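You operate a simulated robot arm through the tools that you are given. There is no shell and no other tool. Be economical: measure what you need, move in short steps, check, and stop when the job is done.

You are at the controls of a simulated two-armed robot. One attempt, no reset.

JOB
Load the biscuit jar and the cream cup on the tea tray and carry it to the grey cabinet.
Fine: put the jar's lid on before you carry; use both hands, to the cabinet's top. Set down upright: what you pick out.
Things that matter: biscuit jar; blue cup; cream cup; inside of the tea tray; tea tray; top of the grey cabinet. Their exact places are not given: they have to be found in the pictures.

Only the result counts: the job must be done as asked and must still hold three seconds after the hand-in. Knocking over, shifting, dropping, spilling or breaking anything else fails it. A push-on lid holds only when it is set on centred and level and pressed home; a screw cap is set on level and turned clockwise until tight.

ROBOT AND FRAMES
Two 7-joint arms with two-finger parallel grippers on one trunk, on a base that drives. Base frame: it is fixed to the floor where the robot stands at the start and does not move with it; the origin is under the middle of the robot, x ahead of it, y to its left, z up. Readings come in m, rad, newtons and seconds.
The left shoulder is at the start at [0.05, 0.165, 0.98], the right one opposite. With the tool pointing down near the work surface each hand reaches from about 0.1 to 0.6 m from the robot's upright axis, wherever it stands, measured 20 degrees to its own side. Places, roughly: inside of the tea tray [0, -0.8, 0.6]; top of the grey cabinet [-0.9, -1.1, 0.8]. Payload 3.91 kg a hand.
The TCP of each hand is the grasp point between the finger pads, 0.03 m short of the fingertips. In the tool frame z runs along the fingers and y along their closing line. Largest opening 0.11 m; finger width 0.02, thickness 0.01; the body of the gripper, 0.048 by 0.112 m, starts 0.055 m behind the TCP.
Orientation is told as [roll, pitch, yaw] about the base's x, y, z axes, in that order, counted from this pose: with the fingers straight down and closing along the base's y, the tool's x points along the base's -x, its y along +y and its z along -z.

CONTROLS
- The arms move only by the tool arm_command. It takes "left_increments", "right_increments" or both (then of equal length, played together; a hand with none holds still); each is a list of rows, each a list of 7 numbers: the shift along the tool's x, y, z in m, then the turn, a rotation vector about the tool's x, y, z in rad, then the gripper command, from -1 (shut) to 1 (fully open), values between in proportion. In form: [[dx, dy, dz, wx, wy, wz, fingers], ...]. A call has 1 to 8 rows; each row is the pose to reach, as a shift and turn from the pose commanded when the call began, along the tool's axes at that moment. Rows are played at 5 a second. More than 0.05 m and 0.15 rad between two rows, or a gripper value outside its range, and nothing of the call is played. A pose out of reach is approached as far as the arm can. The call stops where the force on the tool passes 90 N (or 10 N more than at its start, if that is more) or the arm is blocked; 0.2 s more then pass. Each finger travels about 0.045 m/s and halts on what it meets, pressing with about 43 N; the grip force reading is that of the motor and also rises with nothing between the fingers. The clock runs only during rows and for 0.2 s after the last one: add rows that repeat a pose to give the fingers time. The reply holds the time, the measured pose of the TCP, the force on the tool along the base axes, the opening and the grip force, in the units named above and with some noise, with the torque about the TCP (base axes, N m) and any sound that the robot's microphone picked up, and new pictures: "show" is both (left out), scene, wrist or none (wrist: the cameras of the hands that moved).
- Cameras (640 x 400 px; columns grow to the right, rows downward): "scene" is now at [0.0895, -0.0507, 1.1285]; the picture's right is [-0.65, -0.76, 0.00], its down [-0.56, 0.48, -0.67] and it looks along [0.51, -0.44, -0.74] (base axes); focal length 214 px, centre (320, 200). "left" rides on the left gripper at [0.072, -0.017, -0.103] in its tool frame; the picture's right is [0.23, 0.97, 0.00], its down [-0.76, 0.18, -0.62] and it looks along [-0.61, 0.14, 0.78] (tool axes); focal length 222 px, centre (320, 200). "right" rides on the right gripper at [0.072, 0.017, -0.103] in its tool frame; the picture's right is [-0.23, 0.97, 0.00], its down [-0.76, -0.18, -0.62] and it looks along [-0.61, -0.14, 0.78] (tool axes); focal length 222 px, centre (320, 200).
- slide_trunk(by): slides the trunk up (or, below 0, down) by that many m; the arms and the scene camera ride with it, the base frame stays. It gives what a move gives, with no picture.
- base_move(legs): drives the robot by 1 to 6 legs, each [ahead, left, turn to the left] in m, m and rad, along the robot's own axes; the way and the turn of a leg run together, so that a leg with both is an arc; at most 1.5 m and 3.142 rad a leg. The arms and the cameras ride along, it lands a little off, and it stops where it bumps. It gives what a move gives, and a new picture of the scene camera.
- head_to(pan, tilt): turns the head with the scene camera to pan (to the left, within 1.396 rad either way) and tilt (down, from -0.506 to 1.204), counted from straight ahead of the robot. It gives what a move gives, and a new picture of the scene camera.
- locate(camera, pixels): for up to 12 pixels [column, row] of the newest picture of that camera ("zoom" is the newest enlarged one), the place [x, y, z] in the base frame of the surface seen there, good to about 0.002 m. No time passes.
- close_up(camera, box): a new picture of the part [left, top, right, bottom] of that camera's present view, enlarged. No time passes.
- hand_in(): hands the job in; it is judged then, once.

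Go step by step. Measure first, check grasps and placings, and put right what went wrong. The budget is 80 turns and 260 pictures, counting those below and the enlarged ones. Unless the task says otherwise, let go and move clear before handing in, and close with one line.

The tools are called after "Emit:" as a command line: name --argument value ..., lists and objects as JSON in quotes. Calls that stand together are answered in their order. arm_command: Moves the arms, as the interface text tells. Its arguments: {"type":"object","properties":{"left_increments":{"type":"array"},"right_increments":{"type":"array"},"show":{"type":"string","enum":["both","scene","wrist","none"]}},"required":[]} The other tools are called the same way: slide_trunk (by) slides the trunk up or down; base_move (legs) drives the base; head_to (pan, tilt) turns the head that bears the scene camera; locate (camera, pixels) gives the place of the surface under pixels of a picture; close_up (camera, box) takes an enlarged picture of a part of a camera's view; hand_in () hands the job in.

At the start:

```text
time_s: 0.0
left_tool_pos: [0.4763, -0.07, 0.9329]
left_tcp_rot: [0.0, -0.001, 0.003]
left_wrist_force: [-0.5, 0.2, -0.4]
left_wrist_torque: [0.0, 0.0, 0.03]
left_width: 0.1101
left_finger_force: 0.0
right_tool_pos: [0.2955, -0.3299, 0.8949]
right_tcp_rot: [0.0, 0.0, -0.001]
right_wrist_force: [-0.3, -0.4, 0.6]
right_wrist_torque: [-0.02, -0.05, -0.01]
right_width: 0.1101
right_finger_force: 0.1
trunk travel left (down, up): [-0.2, 0.303]
robot x, y, heading: [0.0032, -0.0019, -0.002]
head pan, tilt: [-0.705, 0.834]
```

scene: 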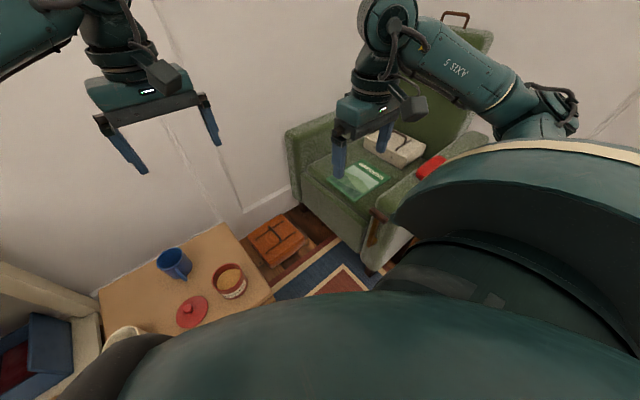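
right: 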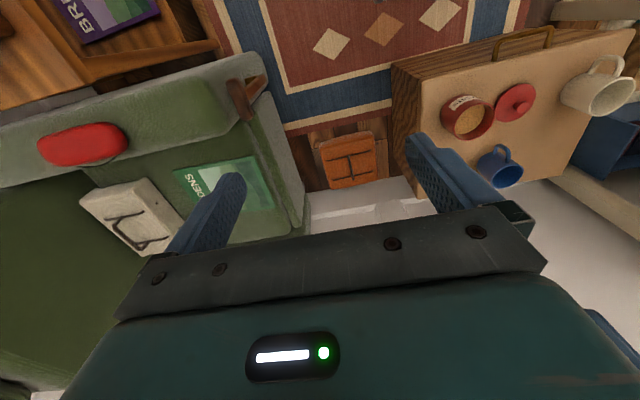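
left: 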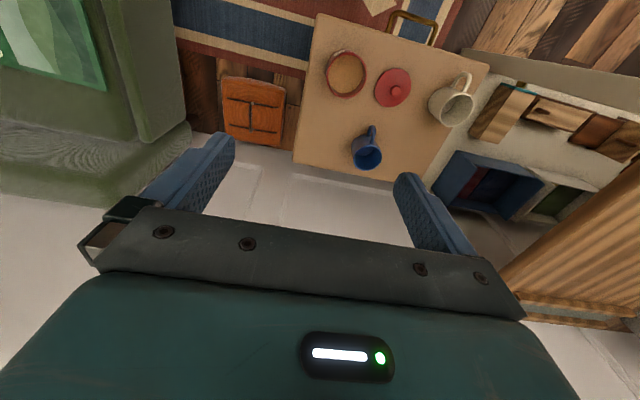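

The scene picture shows the blue cup (173,262), open jar (230,282), its red lid (192,312) and the cream cup (125,335) on a low table. I'll measure them in the left wrist picture and look toward the tray.

Emit:
locate --camera "left" --pixels '[[346, 74], [393, 88], [393, 73], [452, 105], [366, 155], [318, 20], [485, 68], [295, 160], [330, 75], [364, 78], [466, 83], [445, 160]]'

Emit:
close_up --camera "left" --box '[280, 0, 500, 190]'

Emit:
head_to --pan -1.39 --tilt 0.7

```text
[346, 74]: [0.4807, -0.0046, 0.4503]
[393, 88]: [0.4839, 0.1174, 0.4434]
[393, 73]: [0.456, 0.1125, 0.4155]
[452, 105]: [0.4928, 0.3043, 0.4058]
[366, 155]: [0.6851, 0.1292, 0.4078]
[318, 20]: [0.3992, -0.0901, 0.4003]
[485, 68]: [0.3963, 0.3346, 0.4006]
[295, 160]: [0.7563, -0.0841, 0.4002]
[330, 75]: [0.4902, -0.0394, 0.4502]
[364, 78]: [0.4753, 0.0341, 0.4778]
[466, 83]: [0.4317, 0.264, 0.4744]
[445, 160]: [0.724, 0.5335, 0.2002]
```

```text
2.11 times, centred on (390, 95) of left
```

zoom: 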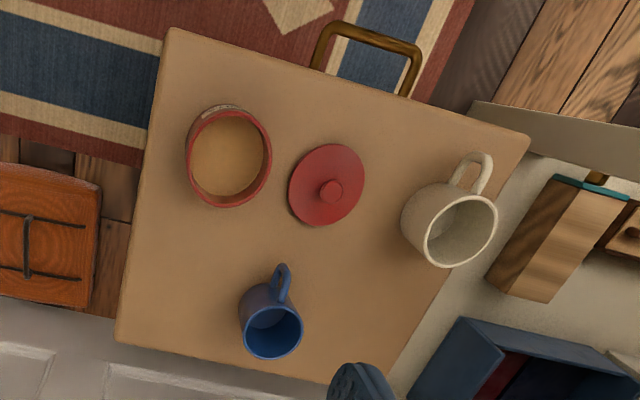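

```text
time_s: 1.1
left_tool_pos: [0.4759, -0.0689, 0.9336]
left_tcp_rot: [0.0, 0.0, 0.001]
left_wrist_force: [0.5, 0.3, -0.9]
left_wrist_torque: [-0.01, 0.0, 0.03]
left_width: 0.1101
left_finger_force: 0.2
right_tool_pos: [0.2945, -0.3304, 0.8955]
right_tcp_rot: [0.0, -0.001, 0.001]
right_wrist_force: [-0.7, 0.5, 0.0]
right_wrist_torque: [0.02, -0.01, -0.01]
right_width: 0.1098
right_finger_force: 0.0
trunk travel left (down, up): [-0.2, 0.303]
robot x, y, heading: [0.003, 0.0012, -0.004]
head pan, tilt: [-1.389, 0.7]
```

scene: 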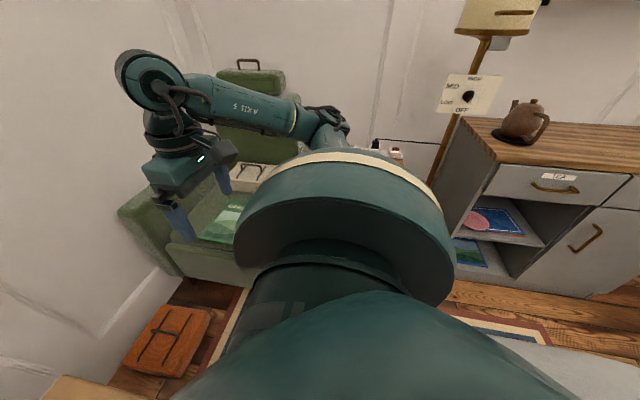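

The right shoulder hides the tray; the cabinet with a teapot on it shows at (560,140). I'll measure what is visible.

Emit:
locate --camera "scene" --pixels '[[470, 120], [500, 165], [630, 165], [520, 110], [620, 140], [390, 155], [250, 60], [250, 80], [500, 325], [170, 340], [455, 95], [200, 230]]'

Emit:
close_up --camera "scene" --box '[220, 40, 640, 300]'

Emit:
head_to --pan -1.39 --tilt 0.1

```text
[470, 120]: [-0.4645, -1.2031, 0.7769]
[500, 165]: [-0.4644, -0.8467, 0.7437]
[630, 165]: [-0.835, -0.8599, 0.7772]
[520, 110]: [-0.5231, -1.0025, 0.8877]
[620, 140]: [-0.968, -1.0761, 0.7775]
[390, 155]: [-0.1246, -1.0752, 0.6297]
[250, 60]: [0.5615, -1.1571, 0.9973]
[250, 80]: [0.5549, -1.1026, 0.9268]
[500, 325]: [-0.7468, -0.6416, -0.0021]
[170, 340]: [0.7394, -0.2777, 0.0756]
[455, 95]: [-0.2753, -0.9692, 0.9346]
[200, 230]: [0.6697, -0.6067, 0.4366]
```

```text
1.52 times, centred on (430, 170) of scene
```

zoom: 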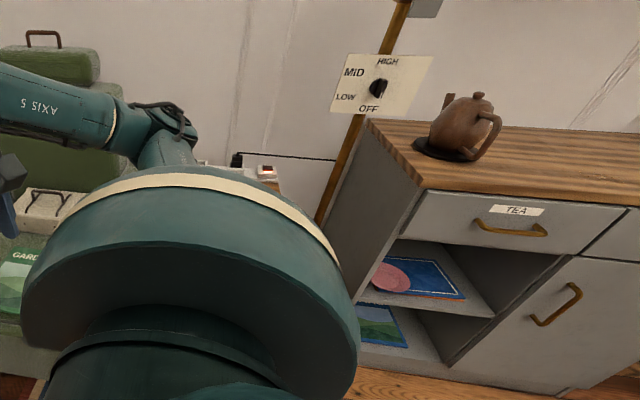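

```text
time_s: 2.1
left_tool_pos: [0.4748, -0.0698, 0.9333]
left_tcp_rot: [0.001, -0.002, 0.001]
left_wrist_force: [-0.3, -0.6, -0.1]
left_wrist_torque: [0.01, -0.01, -0.02]
left_width: 0.1102
left_finger_force: 0.0
right_tool_pos: [0.2959, -0.3304, 0.8949]
right_tcp_rot: [0.0, 0.0, 0.002]
right_wrist_force: [0.5, 1.0, 0.2]
right_wrist_torque: [0.02, 0.03, -0.03]
right_width: 0.1098
right_finger_force: 0.0
trunk travel left (down, up): [-0.2, 0.303]
robot x, y, heading: [-0.0012, -0.0003, 0.005]
head pan, tilt: [-1.389, 0.099]
```

scene: 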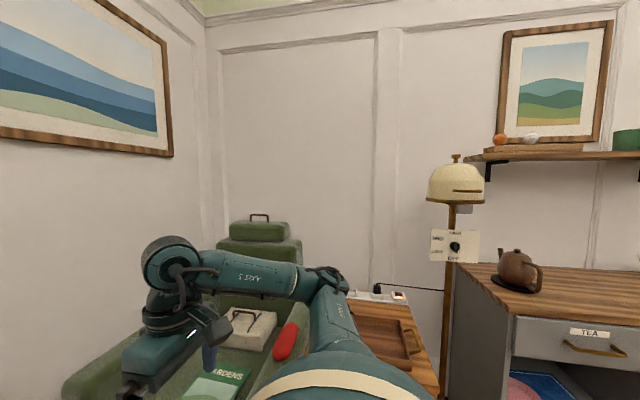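

Now the tray shows at (390,335) on a side table, with a lamp at (455,250) between it and the cabinet. Measuring.

Emit:
locate --camera "scene" --pixels '[[365, 320], [375, 335], [400, 350], [412, 335], [352, 320], [425, 340], [405, 298], [290, 330], [445, 360], [540, 270], [620, 300], [440, 195]]'

Emit:
close_up --camera "scene" --box '[240, 240, 480, 400]'

```text
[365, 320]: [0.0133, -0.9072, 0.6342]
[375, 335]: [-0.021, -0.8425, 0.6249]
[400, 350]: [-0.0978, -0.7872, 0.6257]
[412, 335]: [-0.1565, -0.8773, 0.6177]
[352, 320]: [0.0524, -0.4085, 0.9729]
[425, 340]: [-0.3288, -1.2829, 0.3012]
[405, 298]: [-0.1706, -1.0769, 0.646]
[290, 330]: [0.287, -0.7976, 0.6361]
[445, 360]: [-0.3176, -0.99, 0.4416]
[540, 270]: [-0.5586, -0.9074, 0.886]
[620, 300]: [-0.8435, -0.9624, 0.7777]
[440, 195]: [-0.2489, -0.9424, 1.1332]
```

```text
2.50 times, centred on (360, 320) of scene
```

zoom: 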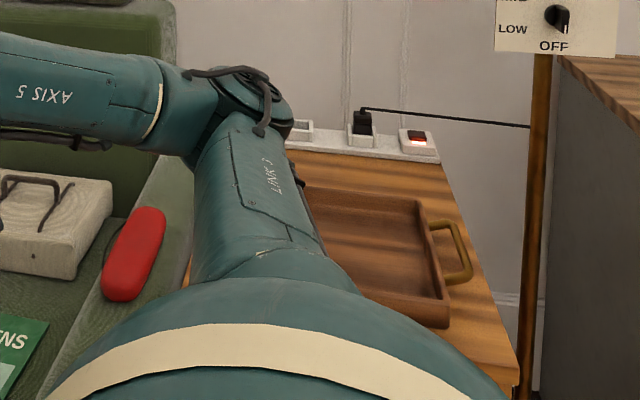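

Tray lies around x 0, y -0.85, z 0.62 with end handles along x. Next I measure the jar, lid and cream cup carefully from the left wrist close-up.

Emit:
close_up --camera "left" --box '[310, 30, 490, 140]'

Emit:
head_to --pan 0.0 --tilt 1.1

```text
3.56 times, centred on (400, 85) of left
```

zoom: 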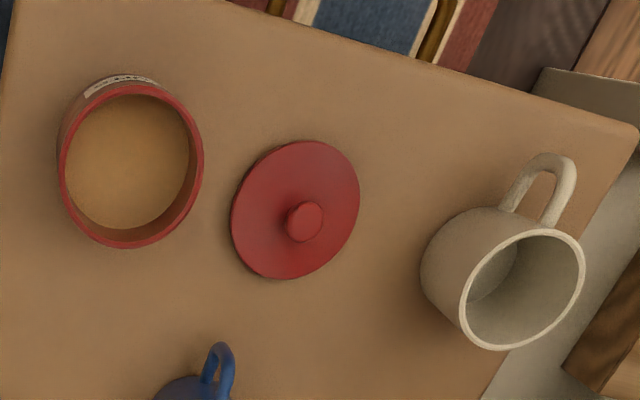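

```text
time_s: 3.6
left_tool_pos: [0.4736, -0.0694, 0.9329]
left_tcp_rot: [0.0, -0.001, -0.001]
left_wrist_force: [0.0, 0.4, -0.2]
left_wrist_torque: [-0.03, 0.0, -0.02]
left_width: 0.1102
left_finger_force: 0.0
right_tool_pos: [0.2954, -0.3311, 0.8954]
right_tcp_rot: [0.0, 0.0, -0.001]
right_wrist_force: [0.4, -0.4, 0.7]
right_wrist_torque: [0.01, 0.0, 0.0]
right_width: 0.11
right_finger_force: 0.1
trunk travel left (down, up): [-0.2, 0.303]
robot x, y, heading: [0.0007, -0.0003, -0.004]
head pan, tilt: [0.0, 1.1]
```

scene: 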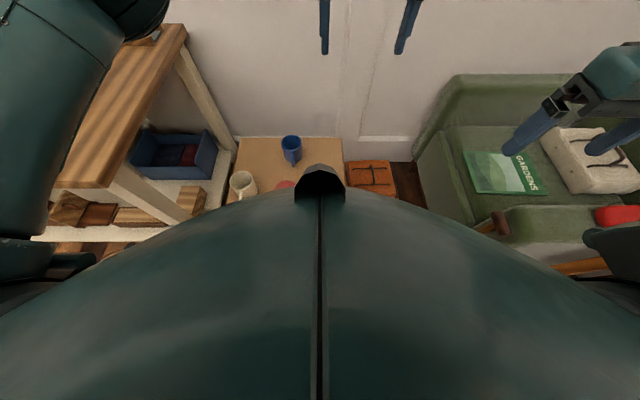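

The close-up shows the jar rim (132,165 centre), lid (295,210) with knob (304,221), cream cup rim (522,290) with handle (545,180). Locating points on them.

Emit:
locate --camera "zoom" --pixels '[[130, 90], [63, 165], [130, 245], [200, 165], [120, 160], [305, 215], [236, 230], [352, 180], [305, 147], [285, 275], [340, 235], [250, 180]]'

Emit:
locate --camera "zoom" --pixels '[[470, 290], [580, 270], [530, 234], [490, 345], [548, 158], [503, 205], [545, 220], [480, 240], [425, 265], [570, 180], [521, 176], [20, 200]]'

```text
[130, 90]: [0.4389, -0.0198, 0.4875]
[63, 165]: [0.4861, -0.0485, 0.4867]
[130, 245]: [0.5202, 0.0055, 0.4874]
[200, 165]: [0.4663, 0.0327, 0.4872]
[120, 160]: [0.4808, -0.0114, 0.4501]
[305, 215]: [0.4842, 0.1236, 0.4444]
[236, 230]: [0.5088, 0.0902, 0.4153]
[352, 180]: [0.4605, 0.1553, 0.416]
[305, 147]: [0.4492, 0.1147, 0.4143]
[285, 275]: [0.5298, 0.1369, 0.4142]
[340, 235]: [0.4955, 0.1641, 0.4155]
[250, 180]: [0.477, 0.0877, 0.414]
```

```text
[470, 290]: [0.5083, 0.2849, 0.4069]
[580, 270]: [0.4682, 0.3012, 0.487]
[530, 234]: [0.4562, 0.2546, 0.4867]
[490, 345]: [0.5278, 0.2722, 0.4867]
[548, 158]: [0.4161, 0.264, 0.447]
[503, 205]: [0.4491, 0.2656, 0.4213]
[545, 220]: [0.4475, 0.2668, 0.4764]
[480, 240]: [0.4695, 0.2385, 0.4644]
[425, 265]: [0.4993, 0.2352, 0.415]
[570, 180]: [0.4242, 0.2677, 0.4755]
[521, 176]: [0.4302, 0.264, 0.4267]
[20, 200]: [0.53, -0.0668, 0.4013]
```

Jar rim centre ≈ (0.478,-0.008), rim z 0.487; lid ≈ (0.486,0.124), top z 0.415 with knob to 0.444; cream cup ≈ (0.49,0.269), handle toward -x. I check the bench at left (120,120) and start the left hand to above the lid.

Emit:
locate --camera "scene" --pixels '[[120, 120], [85, 185], [180, 30], [200, 100], [210, 140], [370, 175], [450, 80], [500, 225]]'

Emit:
arm_command --left_increments '[[-0.0015, 0.024, 0.041, 0, 0, 0, 1], [-0.003, 0.048, 0.082, 0, 0, 0, 1], [-0.0045, 0.072, 0.123, 0, 0, 0, 1], [-0.006, 0.096, 0.164, 0, 0, 0, 1], [-0.008, 0.12, 0.205, 0, 0, 0, 1], [-0.009, 0.145, 0.246, 0, 0, 0, 0.5], [-0.011, 0.17, 0.287, 0, 0, 0, 0.2], [-0.012, 0.193, 0.323, 0, 0, 0, 0.0]]' --show "both"

```text
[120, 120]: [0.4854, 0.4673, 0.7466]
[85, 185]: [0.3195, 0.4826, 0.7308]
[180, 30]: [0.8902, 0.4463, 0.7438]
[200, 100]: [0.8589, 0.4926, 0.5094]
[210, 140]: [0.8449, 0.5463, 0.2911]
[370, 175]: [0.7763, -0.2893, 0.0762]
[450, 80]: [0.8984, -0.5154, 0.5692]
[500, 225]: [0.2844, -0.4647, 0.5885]
```

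```text
time_s: 5.4
left_tool_pos: [0.4865, 0.1294, 0.6106]
left_tcp_rot: [0.0, 0.0, 0.0]
left_wrist_force: [-0.5, -0.2, -0.5]
left_wrist_torque: [0.03, 0.01, 0.0]
left_width: 0.0551
left_finger_force: 0.0
right_tool_pos: [0.2957, -0.3309, 0.8952]
right_tcp_rot: [-0.001, 0.001, -0.001]
right_wrist_force: [-0.7, -0.7, 0.6]
right_wrist_torque: [0.04, -0.02, 0.01]
right_width: 0.1097
right_finger_force: 0.1
trunk travel left (down, up): [-0.2, 0.303]
robot x, y, heading: [-0.0017, 0.0027, 0.0]
head pan, tilt: [0.0, 1.1]
```

scene: 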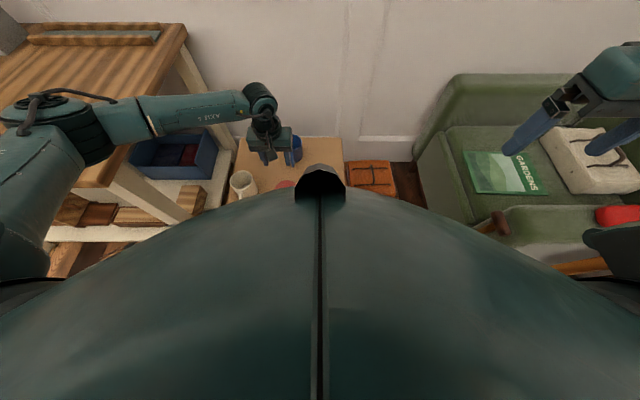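
left: 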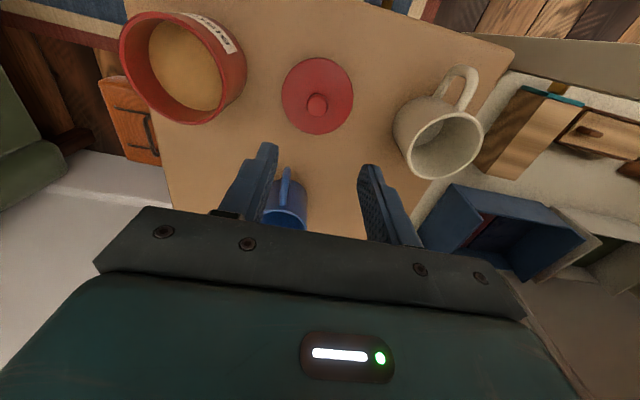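

The bench top is at z 0.747 from y≈0.45, under the left elbow; I check how high the elbow and forearm are, and refine the lid and jar in the left picture.

Emit:
locate --camera "scene" --pixels '[[60, 110], [95, 150], [120, 140], [200, 115], [145, 135], [270, 130]]'

Emit:
close_up --camera "left" --box '[110, 0, 500, 200]'

```text
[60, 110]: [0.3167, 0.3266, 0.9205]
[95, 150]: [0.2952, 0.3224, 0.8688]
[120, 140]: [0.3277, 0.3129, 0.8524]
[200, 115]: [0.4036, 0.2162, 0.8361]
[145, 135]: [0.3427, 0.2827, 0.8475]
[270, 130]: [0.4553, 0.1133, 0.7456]
```

```text
1.64 times, centred on (305, 100) of left
```

zoom: 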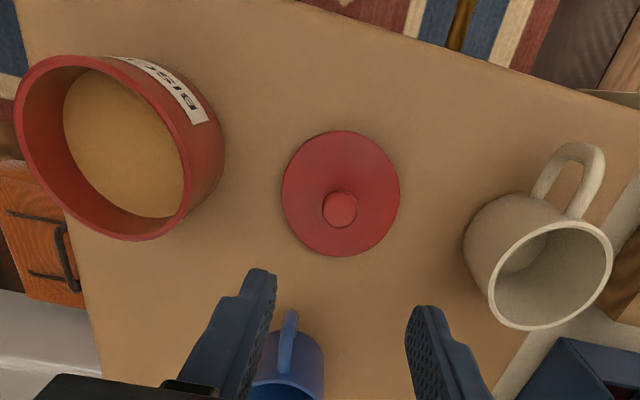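

The elbow is at y≈0.33, clear of the bench for now. Locating the knob (341,209 zoom) and lid edges, jar rim.

Emit:
locate --camera "zoom" --pixels '[[340, 208], [325, 205], [355, 210], [340, 193], [285, 190], [397, 195], [340, 135], [340, 252]]'

Emit:
locate --camera "zoom" --pixels '[[19, 130], [95, 60], [188, 170], [130, 236], [40, 75], [160, 90], [186, 205], [60, 198], [45, 140], [150, 110], [125, 150], [100, 62]]'

```text
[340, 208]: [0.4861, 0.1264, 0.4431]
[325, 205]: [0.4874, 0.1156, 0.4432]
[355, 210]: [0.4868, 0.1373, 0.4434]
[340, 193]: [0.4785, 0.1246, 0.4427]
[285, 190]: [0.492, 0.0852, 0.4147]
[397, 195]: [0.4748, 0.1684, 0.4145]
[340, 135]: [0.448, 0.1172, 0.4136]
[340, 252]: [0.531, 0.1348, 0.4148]
```

```text
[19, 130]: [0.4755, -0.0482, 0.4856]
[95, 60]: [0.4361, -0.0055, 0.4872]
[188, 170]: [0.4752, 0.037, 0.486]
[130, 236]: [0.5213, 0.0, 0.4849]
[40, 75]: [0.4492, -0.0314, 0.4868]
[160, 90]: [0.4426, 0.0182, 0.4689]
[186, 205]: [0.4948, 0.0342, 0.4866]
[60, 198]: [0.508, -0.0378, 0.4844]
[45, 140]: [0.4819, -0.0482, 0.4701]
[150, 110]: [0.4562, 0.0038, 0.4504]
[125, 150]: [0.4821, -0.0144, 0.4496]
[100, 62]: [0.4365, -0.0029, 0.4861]
```

Lid centre ≈ (0.488,0.127), jar centre ≈ (0.479,-0.0055), both radius ≈0.043. Descend onto the knob and grip.

Emit:
arm_command --left_increments '[[0, -0.002, 0.045, 0, 0, 0, 0], [0, -0.002, 0.09, 0, 0, 0, 0], [0, -0.002, 0.13, 0, 0, 0, 0], [0, -0.002, 0.16, 0, 0, 0, 0], [0, -0.002, 0.16, 0, 0, 0, -1], [0, -0.002, 0.16, 0, 0, 0, -1], [0, -0.002, 0.16, 0, 0, 0, -1], [0, -0.002, 0.16, 0, 0, 0, -1]]' --show "wrist"

```text
time_s: 7.2
left_tool_pos: [0.488, 0.1241, 0.4473]
left_tcp_rot: [-0.001, 0.0, 0.0]
left_wrist_force: [0.1, 0.2, 0.5]
left_wrist_torque: [0.02, -0.02, 0.01]
left_width: 0.0234
left_finger_force: 43.1
right_tool_pos: [0.2948, -0.3316, 0.8945]
right_tcp_rot: [0.0, 0.0, 0.001]
right_wrist_force: [0.2, 0.1, 0.4]
right_wrist_torque: [-0.03, 0.0, 0.01]
right_width: 0.1099
right_finger_force: 0.0
trunk travel left (down, up): [-0.2, 0.303]
robot x, y, heading: [-0.0033, 0.0003, -0.002]
head pan, tilt: [0.0, 1.1]
```

left: 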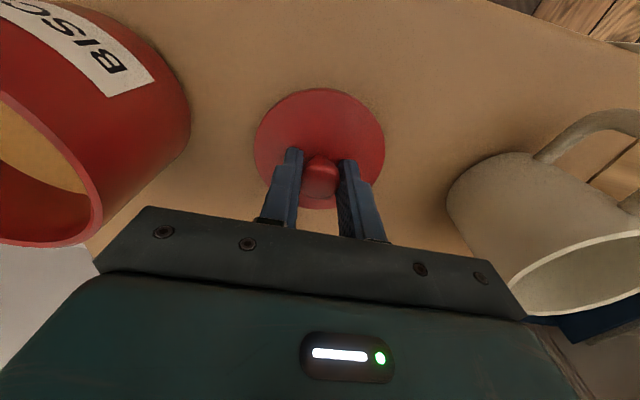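

Knob gripped (width 0.0234). Lift 0.13 m and look.

Emit:
arm_command --left_increments '[[0, 0, -0.03, 0, 0, 0, -1], [0, 0, -0.075, 0, 0, 0, -1], [0, 0, -0.12, 0, 0, 0, -1], [0, 0, -0.13, 0, 0, 0, -1]]' --show "wrist"

Emit:
close_up --camera "left" --box '[130, 0, 450, 220]'

Emit:
locate --camera "left" --pixels '[[258, 135], [382, 135], [320, 92], [285, 100], [355, 100], [320, 160], [300, 203], [340, 203]]'

```text
time_s: 8.2
left_tool_pos: [0.4866, 0.1206, 0.5814]
left_tcp_rot: [-0.001, 0.0, 0.0]
left_wrist_force: [0.4, 0.3, -0.6]
left_wrist_torque: [0.0, -0.02, -0.01]
left_width: 0.0234
left_finger_force: 42.5
right_tool_pos: [0.2955, -0.3294, 0.8955]
right_tcp_rot: [0.001, 0.0, 0.001]
right_wrist_force: [0.1, -0.8, 0.0]
right_wrist_torque: [0.0, -0.04, -0.01]
right_width: 0.1099
right_finger_force: 0.0
trunk travel left (down, up): [-0.2, 0.303]
robot x, y, heading: [0.0021, -0.0035, -0.002]
head pan, tilt: [0.0, 1.1]
```

left: 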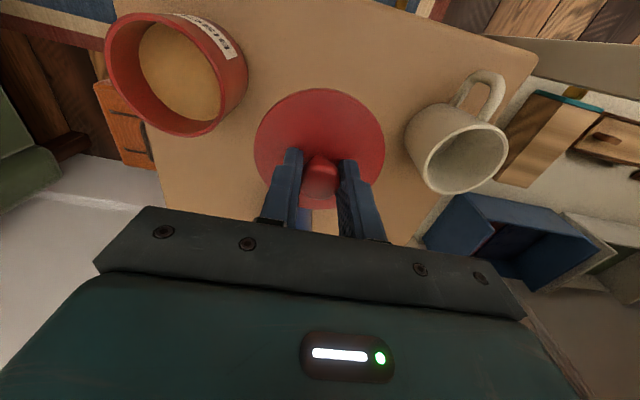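

```text
1.82 times, centred on (290, 110) of left
```

zoom: 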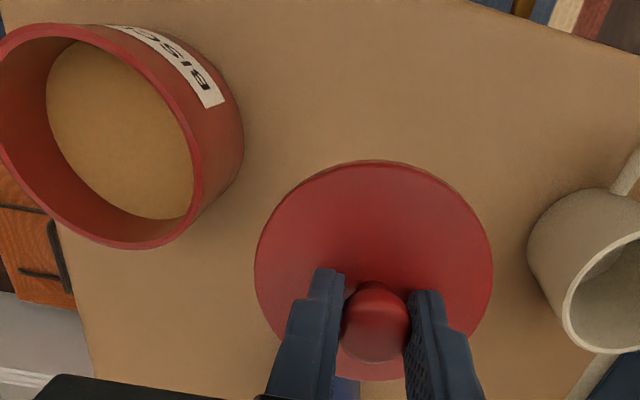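

```text
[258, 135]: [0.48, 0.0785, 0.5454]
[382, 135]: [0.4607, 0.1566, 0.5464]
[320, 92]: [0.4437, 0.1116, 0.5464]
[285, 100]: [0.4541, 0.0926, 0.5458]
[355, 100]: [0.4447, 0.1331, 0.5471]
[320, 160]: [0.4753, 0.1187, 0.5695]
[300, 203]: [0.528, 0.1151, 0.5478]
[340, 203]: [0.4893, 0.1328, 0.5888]
```

Lid hangs level, centred at about (0.486,0.121), matching the TCP. Remeasure the jar rim in this same view.

Emit:
locate --camera "zoom" --pixels '[[20, 175], [65, 27], [199, 170], [135, 245], [150, 75], [60, 218], [185, 120], [188, 218], [20, 38], [258, 245], [375, 165], [488, 245]]'

```text
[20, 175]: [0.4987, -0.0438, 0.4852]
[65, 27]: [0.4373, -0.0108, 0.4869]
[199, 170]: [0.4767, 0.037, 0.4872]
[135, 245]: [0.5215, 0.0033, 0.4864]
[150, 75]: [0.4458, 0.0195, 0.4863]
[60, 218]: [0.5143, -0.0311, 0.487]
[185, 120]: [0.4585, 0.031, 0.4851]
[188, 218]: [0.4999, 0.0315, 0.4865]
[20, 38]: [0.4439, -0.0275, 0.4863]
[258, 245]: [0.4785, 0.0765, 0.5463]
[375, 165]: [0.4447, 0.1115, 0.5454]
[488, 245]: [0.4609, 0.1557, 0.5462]
```

Jar centre (0.480,-0.0055); so the lid must shift base x -0.006, y -0.126. Move over the jar, lower a bit, check.

Emit:
arm_command --left_increments '[[0.002, -0.042, 0, 0, 0, 0, -1], [0.004, -0.084, 0, 0, 0, 0, -1], [0.006, -0.126, 0, 0, 0, 0, -1], [0.006, -0.126, 0.02, 0, 0, 0, -1], [0.006, -0.126, 0.03, 0, 0, 0, -1], [0.006, -0.126, 0.03, 0, 0, 0, -1]]' --show "wrist"

Emit:
close_up --camera "left" --box '[210, 50, 430, 230]'

```text
time_s: 9.6
left_tool_pos: [0.4816, -0.0037, 0.5493]
left_tcp_rot: [0.0, 0.0, 0.002]
left_wrist_force: [0.4, 0.6, 0.1]
left_wrist_torque: [-0.03, 0.0, 0.01]
left_width: 0.0235
left_finger_force: 43.0
right_tool_pos: [0.2953, -0.3298, 0.8931]
right_tcp_rot: [-0.001, 0.0, -0.001]
right_wrist_force: [0.3, -0.4, 0.2]
right_wrist_torque: [0.02, -0.01, -0.02]
right_width: 0.1102
right_finger_force: 0.0
trunk travel left (down, up): [-0.2, 0.303]
robot x, y, heading: [-0.0001, -0.0016, -0.001]
head pan, tilt: [0.0, 1.1]
```

left: 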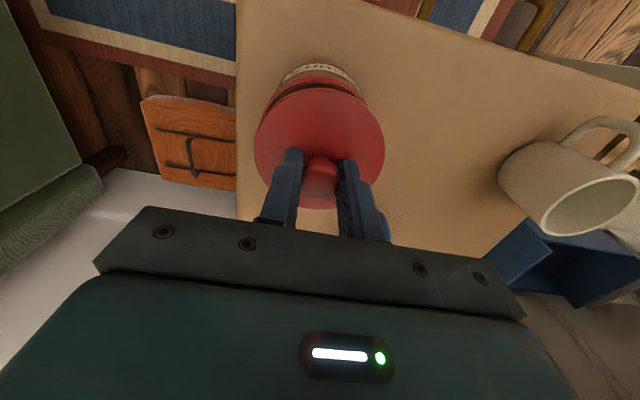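

```text
2.22 times, centred on (320, 140) of left
```

zoom: 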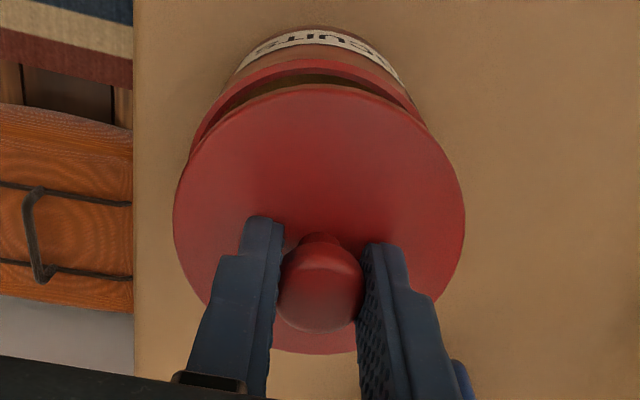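

Lid appears roughly over the rim. Locate lid edge and visible rim points to verify centring.

Emit:
locate --camera "zoom" --pixels '[[178, 190], [461, 200], [320, 88], [315, 345], [230, 115], [410, 115], [300, 64], [200, 130], [350, 66], [405, 92], [230, 92], [420, 118]]'

```text
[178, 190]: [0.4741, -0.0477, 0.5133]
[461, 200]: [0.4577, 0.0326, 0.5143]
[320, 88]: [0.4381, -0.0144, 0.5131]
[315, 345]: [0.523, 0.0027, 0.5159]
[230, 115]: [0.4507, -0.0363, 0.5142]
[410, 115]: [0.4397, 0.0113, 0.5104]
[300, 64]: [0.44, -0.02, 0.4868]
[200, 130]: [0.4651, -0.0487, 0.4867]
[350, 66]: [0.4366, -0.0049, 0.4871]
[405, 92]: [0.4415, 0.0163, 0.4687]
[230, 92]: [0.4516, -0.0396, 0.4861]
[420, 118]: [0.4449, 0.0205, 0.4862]
```

Lid centre (0.4805,-0.0045) versus rim (0.480,-0.006): trim 1.2 mm in y and lower in small steps to press on.

Emit:
arm_command --left_increments '[[0, -0.0012, 0, 0, 0, 0, -1], [0, -0.0012, 0.006, 0, 0, 0, -1], [0, -0.0012, 0.011, 0, 0, 0, -1], [0, -0.0012, 0.015, 0, 0, 0, -1], [0, -0.0012, 0.019, 0, 0, 0, -1], [0, -0.0012, 0.023, 0, 0, 0, -1], [0, -0.0012, 0.027, 0, 0, 0, -1]]' --show "wrist"

Emit:
close_up --camera "left" --box '[210, 50, 430, 230]'

```text
time_s: 11.2
left_tool_pos: [0.4795, -0.007, 0.5255]
left_tcp_rot: [-0.005, -0.002, 0.0]
left_wrist_force: [-11.1, 4.2, 27.5]
left_wrist_torque: [0.24, 0.54, 0.03]
left_width: 0.0233
left_finger_force: 43.2
right_tool_pos: [0.2919, -0.3295, 0.8967]
right_tcp_rot: [-0.001, -0.004, 0.003]
right_wrist_force: [-0.2, -0.4, 0.3]
right_wrist_torque: [-0.01, -0.04, -0.04]
right_width: 0.1099
right_finger_force: 0.0
trunk travel left (down, up): [-0.2, 0.303]
robot x, y, heading: [0.003, 0.0021, 0.002]
head pan, tilt: [0.0, 1.1]
heard: snap
```

left: 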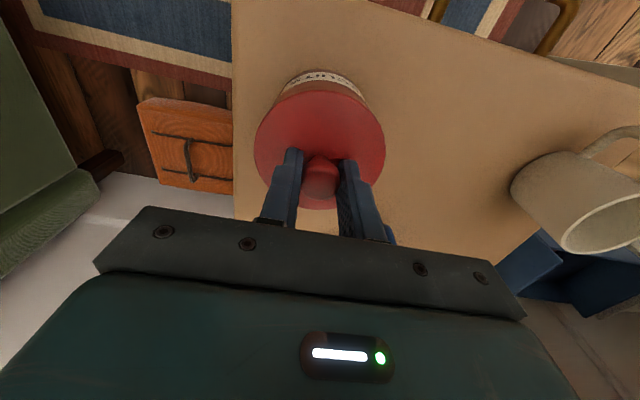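

```text
2.22 times, centred on (320, 140) of left
```

zoom: 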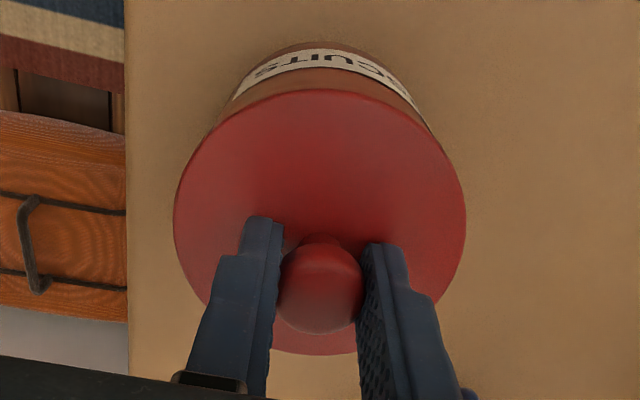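

A snap was heard and the lid sits flush, level. Release, lift, and move the left hand toward above the cream cup, then look.

Emit:
arm_command --left_increments '[[0, 0, 0, 0, 0, 0, 0.0], [0, 0, 0, 0, 0, 0, 0.0], [0, 0, -0.05, 0, 0, 0, 0.0], [0, 0, -0.1, 0, 0, 0, 0.3], [0, 0.04, -0.13, 0, 0, 0, 0.6], [0, 0.09, -0.13, 0, 0, 0, 1], [0, 0.14, -0.13, 0, 0, 0, 1], [-0.003, 0.19, -0.13, 0, 0, 0, 1]]' --show "both"

```text
time_s: 13.0
left_tool_pos: [0.4855, 0.184, 0.6549]
left_tcp_rot: [-0.001, -0.001, -0.002]
left_wrist_force: [0.6, 0.1, 0.0]
left_wrist_torque: [-0.01, -0.01, -0.02]
left_width: 0.1098
left_finger_force: 0.2
right_tool_pos: [0.2957, -0.3313, 0.8954]
right_tcp_rot: [-0.001, 0.0, 0.0]
right_wrist_force: [-0.9, -0.3, -0.6]
right_wrist_torque: [0.03, 0.0, -0.02]
right_width: 0.1102
right_finger_force: 0.0
trunk travel left (down, up): [-0.2, 0.303]
robot x, y, heading: [0.0049, 0.0025, -0.004]
head pan, tilt: [0.0, 1.1]
```

scene: 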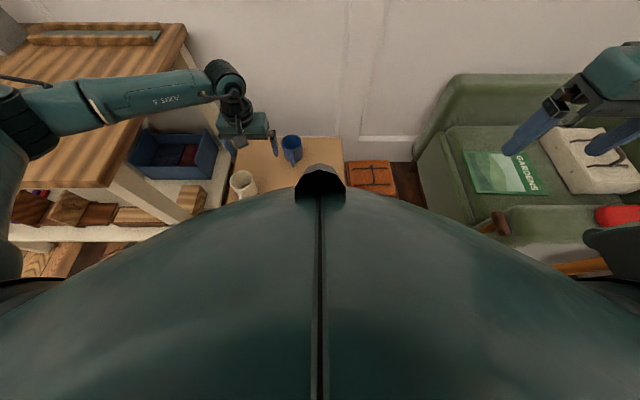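
left: 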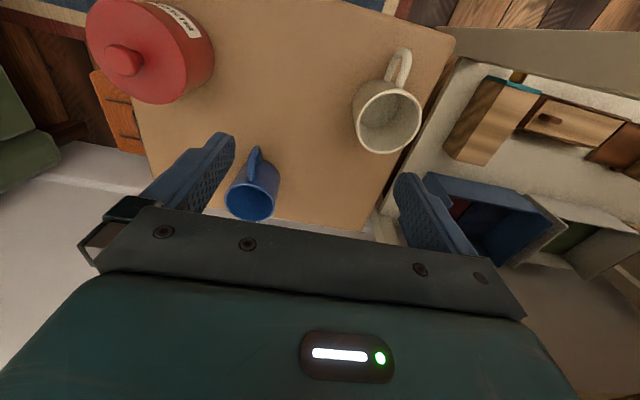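

The jar is lidded and undisturbed at (150,50). Check elbow height vs the bench, and measure the cup in this view.

Emit:
locate --camera "scene" --pixels '[[20, 130], [50, 120], [10, 95], [85, 110], [130, 110]]'

Emit:
close_up --camera "left" --box '[80, 0, 460, 220]'

```text
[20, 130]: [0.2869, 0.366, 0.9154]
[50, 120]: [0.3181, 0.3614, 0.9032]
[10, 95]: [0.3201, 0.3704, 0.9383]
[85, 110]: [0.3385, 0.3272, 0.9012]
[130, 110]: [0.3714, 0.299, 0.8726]
```

```text
1.68 times, centred on (270, 110) of left
```

zoom: 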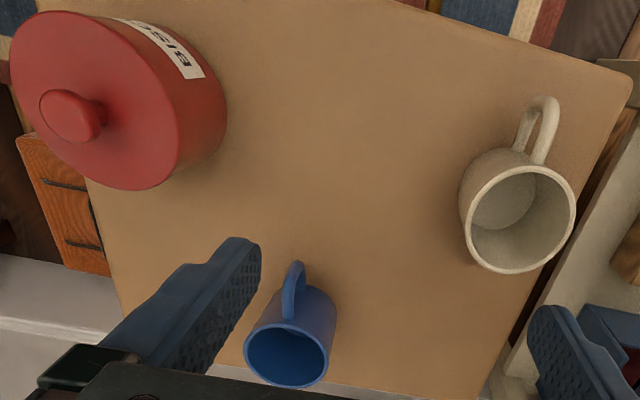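

Elbow clearance over the bench looks adequate. Measure the cup rim and the jar lid.

Emit:
locate --camera "zoom" --pixels '[[469, 225], [572, 215], [530, 167], [505, 269], [490, 183], [555, 255], [565, 185], [545, 100], [545, 150], [12, 75], [177, 150], [65, 110]]'

```text
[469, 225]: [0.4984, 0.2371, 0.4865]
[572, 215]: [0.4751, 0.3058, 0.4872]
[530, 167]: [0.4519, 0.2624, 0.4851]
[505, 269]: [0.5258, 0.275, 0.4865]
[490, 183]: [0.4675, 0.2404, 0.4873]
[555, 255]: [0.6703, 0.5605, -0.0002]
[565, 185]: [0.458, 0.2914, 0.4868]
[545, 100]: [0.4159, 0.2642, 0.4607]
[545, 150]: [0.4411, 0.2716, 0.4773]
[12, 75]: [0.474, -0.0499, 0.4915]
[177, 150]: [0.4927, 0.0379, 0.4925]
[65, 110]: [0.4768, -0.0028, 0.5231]
```

Cup centre (0.489,0.2705), r 0.037; jar centre (0.48,-0.006), knob top 0.523. Left hand goes over the cup to just above the rim, right hand toward the jar.

Emit:
arm_command --left_increments '[[-0.002, 0.04, 0, 0, 0, 0, 1], [-0.003, 0.0865, 0, 0, 0, 0, 1], [-0.0035, 0.0865, 0.03, 0, 0, 0, 1], [-0.0035, 0.0865, 0.06, 0, 0, 0, 1], [-0.0035, 0.0865, 0.09, 0, 0, 0, 1], [-0.0035, 0.0865, 0.115, 0, 0, 0, 1], [-0.0035, 0.0865, 0.12, 0, 0, 0, 1], [-0.0035, 0.0865, 0.12, 0, 0, 0, 1]]' --right_increments '[[-0.02, 0.036, 0.025, 0, 0, 0, 1], [-0.04, 0.072, 0.05, 0, 0, 0, 1], [-0.06, 0.109, 0.075, 0, 0, 0, 1], [-0.08, 0.145, 0.1, 0, 0, 0, 1], [-0.1, 0.181, 0.125, 0, 0, 0, 1], [-0.12, 0.218, 0.15, 0, 0, 0, 1], [-0.14, 0.254, 0.175, 0, 0, 0, 1], [-0.16, 0.29, 0.2, 0, 0, 0, 1]]' --show "both"

```text
time_s: 14.8
left_tool_pos: [0.4871, 0.2707, 0.5325]
left_tcp_rot: [0.001, 0.001, 0.0]
left_wrist_force: [0.6, 0.3, 0.8]
left_wrist_torque: [0.0, 0.02, -0.01]
left_width: 0.11
left_finger_force: 0.0
right_tool_pos: [0.4549, -0.0394, 0.696]
right_tcp_rot: [0.0, -0.002, 0.0]
right_wrist_force: [-0.2, 0.6, -0.3]
right_wrist_torque: [-0.02, 0.01, 0.02]
right_width: 0.11
right_finger_force: 0.0
trunk travel left (down, up): [-0.2, 0.303]
robot x, y, heading: [0.0003, 0.0, -0.0]
head pan, tilt: [0.0, 1.1]
```

scene: 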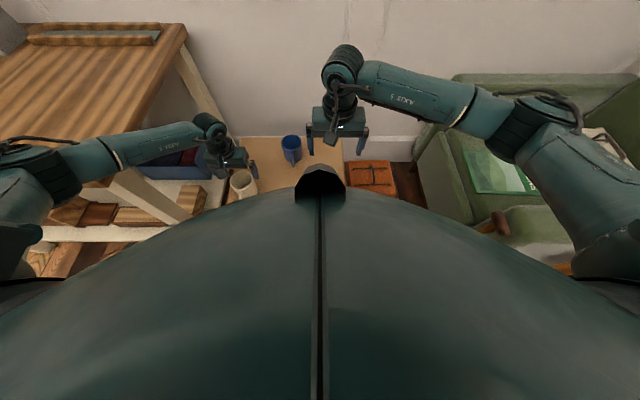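
right: 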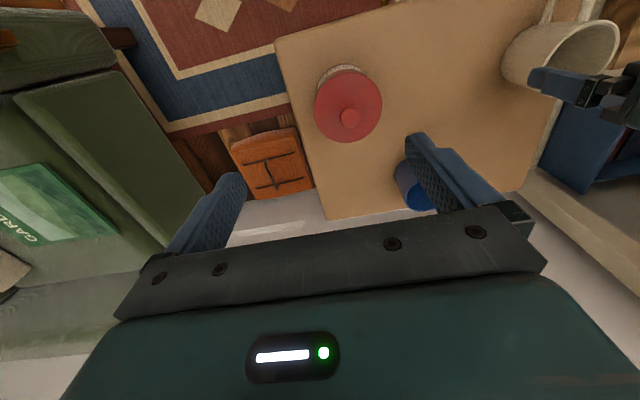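
left: 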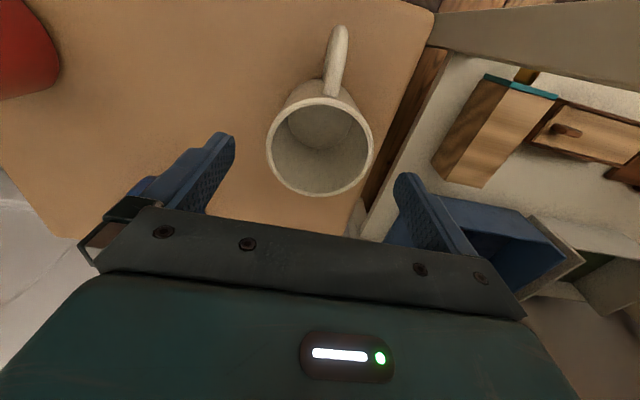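

Cup is between the left fingers; lower 0.08 and grip. Right hand moves to above the jar.

Emit:
arm_command --left_increments '[[-0.001, 0, 0.04, 0, 0, 0, 1], [-0.001, 0, 0.08, 0, 0, 0, 1], [-0.001, 0, 0.08, 0, 0, 0, 0.6], [-0.001, 0, 0.08, 0, 0, 0, 0.2], [-0.001, 0, 0.08, 0, 0, 0, -1], [-0.001, 0, 0.08, 0, 0, 0, -1], [-0.001, 0, 0.08, 0, 0, 0, -1]]' --right_increments '[[-0.01, 0.014, 0.02, 0, 0, 0, 1], [-0.02, 0.028, 0.04, 0, 0, 0, 1], [-0.025, 0.033, 0.07, 0, 0, 0, 1], [-0.025, 0.033, 0.09, 0, 0, 0, 1], [-0.025, 0.033, 0.096, 0, 0, 0, 1], [-0.025, 0.033, 0.096, 0, 0, 0, 1], [-0.025, 0.033, 0.096, 0, 0, 0, 1]]' --show "wrist"

Emit:
locate --camera "right" --pixels '[[347, 100], [320, 60]]'

```text
time_s: 16.4
left_tool_pos: [0.4877, 0.2706, 0.4521]
left_tcp_rot: [0.001, -0.001, 0.001]
left_wrist_force: [0.5, 0.1, -0.2]
left_wrist_torque: [0.02, 0.02, 0.0]
left_width: 0.0778
left_finger_force: 43.4
right_tool_pos: [0.4799, -0.0069, 0.5979]
right_tcp_rot: [-0.001, 0.001, 0.002]
right_wrist_force: [1.1, 0.5, 1.0]
right_wrist_torque: [0.0, -0.01, -0.01]
right_width: 0.1097
right_finger_force: 0.1
trunk travel left (down, up): [-0.2, 0.303]
robot x, y, heading: [0.0003, -0.001, 0.001]
head pan, tilt: [0.0, 1.1]
```

right: 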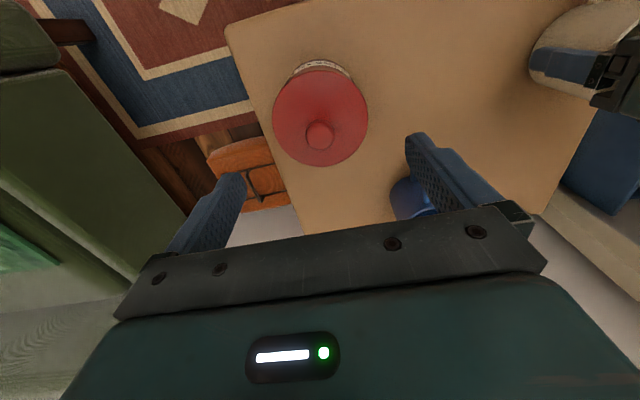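
left: 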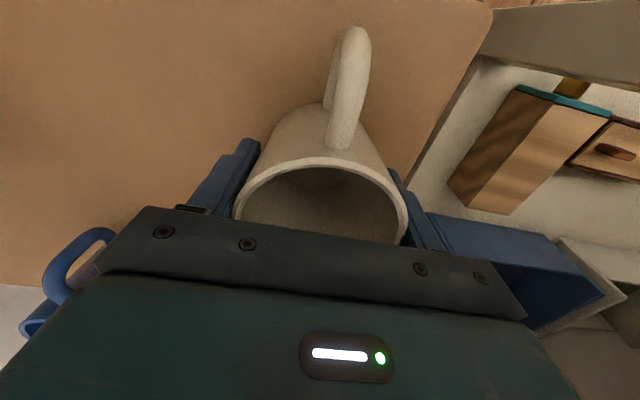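

```text
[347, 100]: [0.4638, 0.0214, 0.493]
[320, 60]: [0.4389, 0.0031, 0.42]
```

Cream cup held (width 0.078). Check the jar centre in the right view before descending.

Emit:
locate --camera "right" --pixels '[[276, 115], [366, 115], [320, 70], [325, 163], [319, 132]]'

Emit:
arm_command --left_increments '[[0, 0, -0.03, 0, 0, 0, -1], [0, 0, -0.07, 0, 0, 0, -1], [0, 0, -0.12, 0, 0, 0, -1]]' --show "wrist"

```text
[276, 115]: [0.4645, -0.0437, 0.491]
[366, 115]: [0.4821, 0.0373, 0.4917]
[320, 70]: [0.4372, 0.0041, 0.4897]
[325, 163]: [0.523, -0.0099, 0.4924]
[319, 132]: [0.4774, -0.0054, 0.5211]
```

```text
time_s: 17.2
left_tool_pos: [0.4859, 0.2705, 0.5741]
left_tcp_rot: [-0.001, -0.001, -0.001]
left_wrist_force: [0.1, -0.1, -2.6]
left_wrist_torque: [-0.01, -0.01, 0.03]
left_width: 0.0777
left_finger_force: 42.5
right_tool_pos: [0.48, -0.0069, 0.5994]
right_tcp_rot: [0.002, -0.001, 0.0]
right_wrist_force: [0.1, -0.2, 0.5]
right_wrist_torque: [0.03, -0.02, 0.01]
right_width: 0.1099
right_finger_force: 0.0
trunk travel left (down, up): [-0.2, 0.303]
robot x, y, heading: [0.0033, -0.0016, -0.002]
head pan, tilt: [0.0, 1.1]
```

left: 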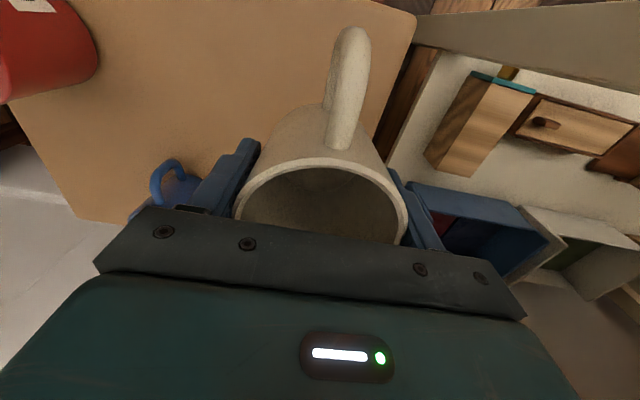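

Jar centre ≈ (0.480,-0.004). Right hand descends to z≈0.474 and grips the jar body.

Emit:
arm_command --right_increments '[[0, 0.002, 0.04, 0, 0, 0, 1], [0, 0.002, 0.08, 0, 0, 0, 1], [0, 0.002, 0.11, 0, 0, 0, 1], [0, 0.002, 0.125, 0, 0, 0, 1], [0, 0.002, 0.125, 0, 0, 0, 0.6], [0, 0.002, 0.125, 0, 0, 0, -1], [0, 0.002, 0.125, 0, 0, 0, -1], [0, 0.002, 0.125, 0, 0, 0, -1]]' --show "both"

```text
time_s: 19.0
left_tool_pos: [0.4848, 0.2712, 0.5739]
left_tcp_rot: [-0.001, -0.001, 0.0]
left_wrist_force: [0.4, 0.6, -1.5]
left_wrist_torque: [0.0, 0.01, 0.02]
left_width: 0.0778
left_finger_force: 43.1
right_tool_pos: [0.4782, -0.0014, 0.4753]
right_tcp_rot: [0.0, 0.001, -0.001]
right_wrist_force: [-0.4, -1.4, -0.2]
right_wrist_torque: [0.07, -0.06, -0.01]
right_width: 0.0908
right_finger_force: 42.6
trunk travel left (down, up): [-0.2, 0.303]
robot x, y, heading: [-0.0005, -0.0015, 0.006]
head pan, tilt: [0.0, 1.1]
heard: snap
```

scene: 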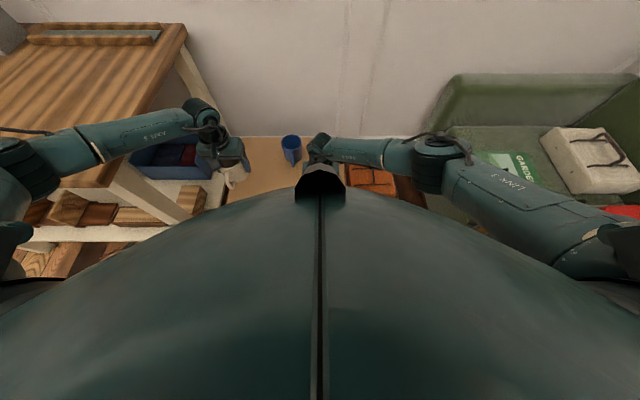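
right: 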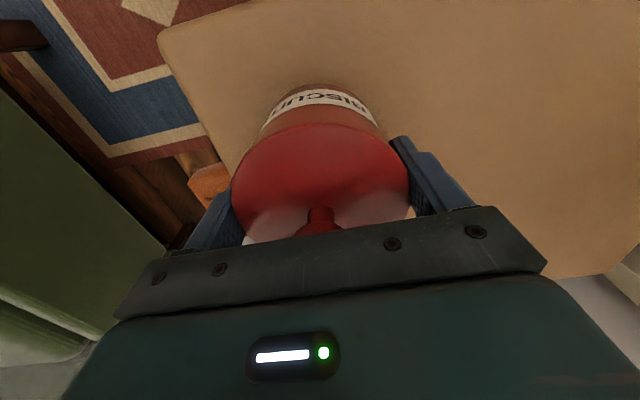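

A second snap was heard while gripping — the lid may have been loosened. I check lid height/level at several points.

Emit:
close_up --camera "right" --box '[190, 70, 450, 250]'

Emit:
locate --camera "right" --pixels '[[320, 125], [260, 145], [380, 145], [240, 190], [400, 190], [320, 160], [290, 200], [350, 200], [295, 150], [350, 150]]'

```text
2.22 times, centred on (320, 160) of right
```

zoom: 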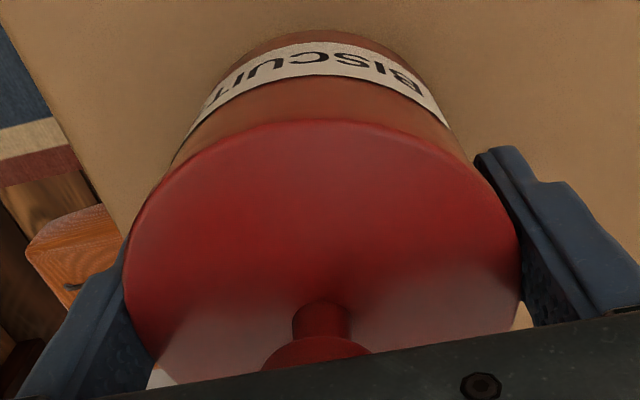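

```text
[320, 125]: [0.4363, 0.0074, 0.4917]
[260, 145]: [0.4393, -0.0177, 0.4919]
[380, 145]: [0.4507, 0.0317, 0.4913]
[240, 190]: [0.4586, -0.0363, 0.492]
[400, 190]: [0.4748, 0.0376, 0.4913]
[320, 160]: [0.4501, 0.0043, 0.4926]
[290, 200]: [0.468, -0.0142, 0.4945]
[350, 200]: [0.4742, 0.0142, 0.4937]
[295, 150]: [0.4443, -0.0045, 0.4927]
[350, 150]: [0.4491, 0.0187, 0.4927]
```

Lid is still level and at the same height (0.4915 edge); I'll re-press it once the jar stands in the tray. Lift the jar slightly and verify.

Emit:
arm_command --right_increments '[[0, 0, -0.01, 0, 0, 0, -1], [0, 0, -0.03, 0, 0, 0, -1], [0, 0, -0.06, 0, 0, 0, -1], [0, 0, -0.1, 0, 0, 0, -1], [0, 0, -0.1, 0, 0, 0, -1]]' --show "both"

```text
time_s: 20.2
left_tool_pos: [0.4859, 0.271, 0.5739]
left_tcp_rot: [0.0, 0.0, 0.001]
left_wrist_force: [0.1, 0.2, -2.9]
left_wrist_torque: [0.0, -0.03, -0.01]
left_width: 0.0778
left_finger_force: 42.8
right_tool_pos: [0.479, -0.0071, 0.5744]
right_tcp_rot: [0.001, 0.0, 0.001]
right_wrist_force: [-0.6, 0.8, -0.5]
right_wrist_torque: [-0.01, 0.0, 0.0]
right_width: 0.0902
right_finger_force: 43.2
trunk travel left (down, up): [-0.2, 0.303]
robot x, y, heading: [0.0006, -0.0034, -0.001]
head pan, tilt: [0.0, 1.1]
```

scene: 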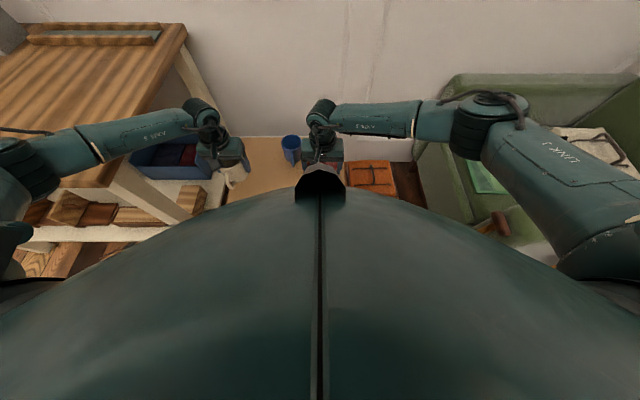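
right: 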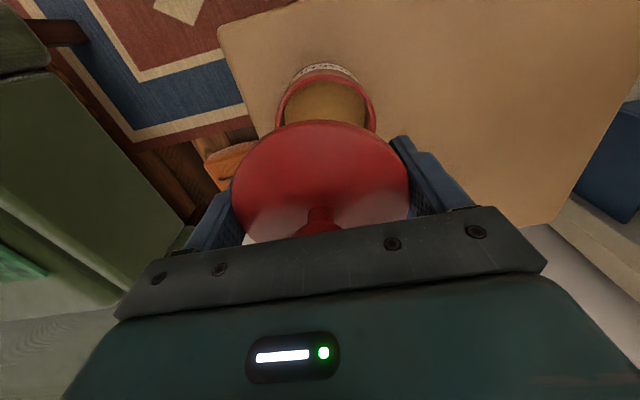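

The fingers held only the wider lid: it came off, and the jar stayed on the table. I'll set the lid back loosely on the jar, then handle it by the knob and carry the open jar by its body; left hand with the cup moves out of the way.

Emit:
arm_command --left_increments '[[0.03, 0, -0.02, 0, 0, 0, -1], [0.06, 0, -0.04, 0, 0, 0, -1], [0.09, 0, -0.06, 0, 0, 0, -1], [0.12, 0, -0.08, 0, 0, 0, -1], [0.15, 0, -0.1, 0, 0, 0, -1], [0.15, 0, -0.1, 0, 0, 0, -1], [0.15, 0, -0.1, 0, 0, 0, -1], [0.15, 0, -0.1, 0, 0, 0, -1]]' --right_increments '[[0, 0, 0.04, 0, 0, 0, -1], [0, 0, 0.08, 0, 0, 0, -1], [0, 0, 0.092, 0, 0, 0, -1], [0, 0, 0.098, 0, 0, 0, -1], [0, 0, 0.098, 0, 0, 0, 0.8], [0, 0, 0.098, 0, 0, 0, 1], [0, 0, 0.06, 0, 0, 0, 1], [0, 0, 0.015, 0, 0, 0, 1]]' --show "wrist"

```text
time_s: 21.0
left_tool_pos: [0.4063, 0.2682, 0.6273]
left_tcp_rot: [0.0, 0.0, 0.003]
left_wrist_force: [-0.2, -0.3, -2.5]
left_wrist_torque: [-0.01, -0.01, -0.01]
left_width: 0.0779
left_finger_force: 42.9
right_tool_pos: [0.4852, 0.0185, 0.5075]
right_tcp_rot: [0.053, -0.019, 0.013]
right_wrist_force: [-2.0, -5.2, 39.8]
right_wrist_torque: [0.16, 0.32, 0.04]
right_width: 0.0907
right_finger_force: 43.5
trunk travel left (down, up): [-0.2, 0.303]
robot x, y, heading: [0.001, 0.0013, -0.003]
head pan, tilt: [0.0, 1.1]
stopped in row 3 (right hand): the force on the tool passed its limit (the readings are from after the stop); the commanded pose is now the measured one
```

right: 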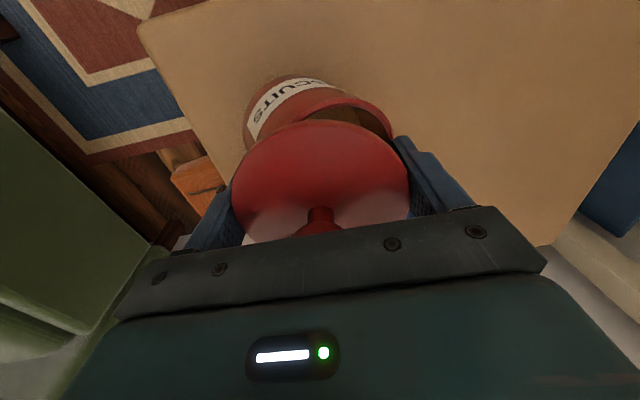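
left: 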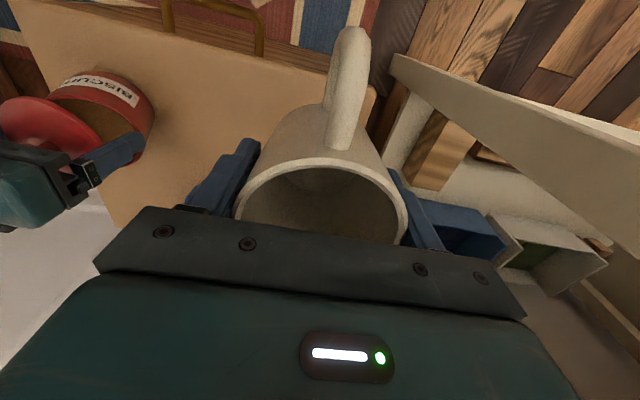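

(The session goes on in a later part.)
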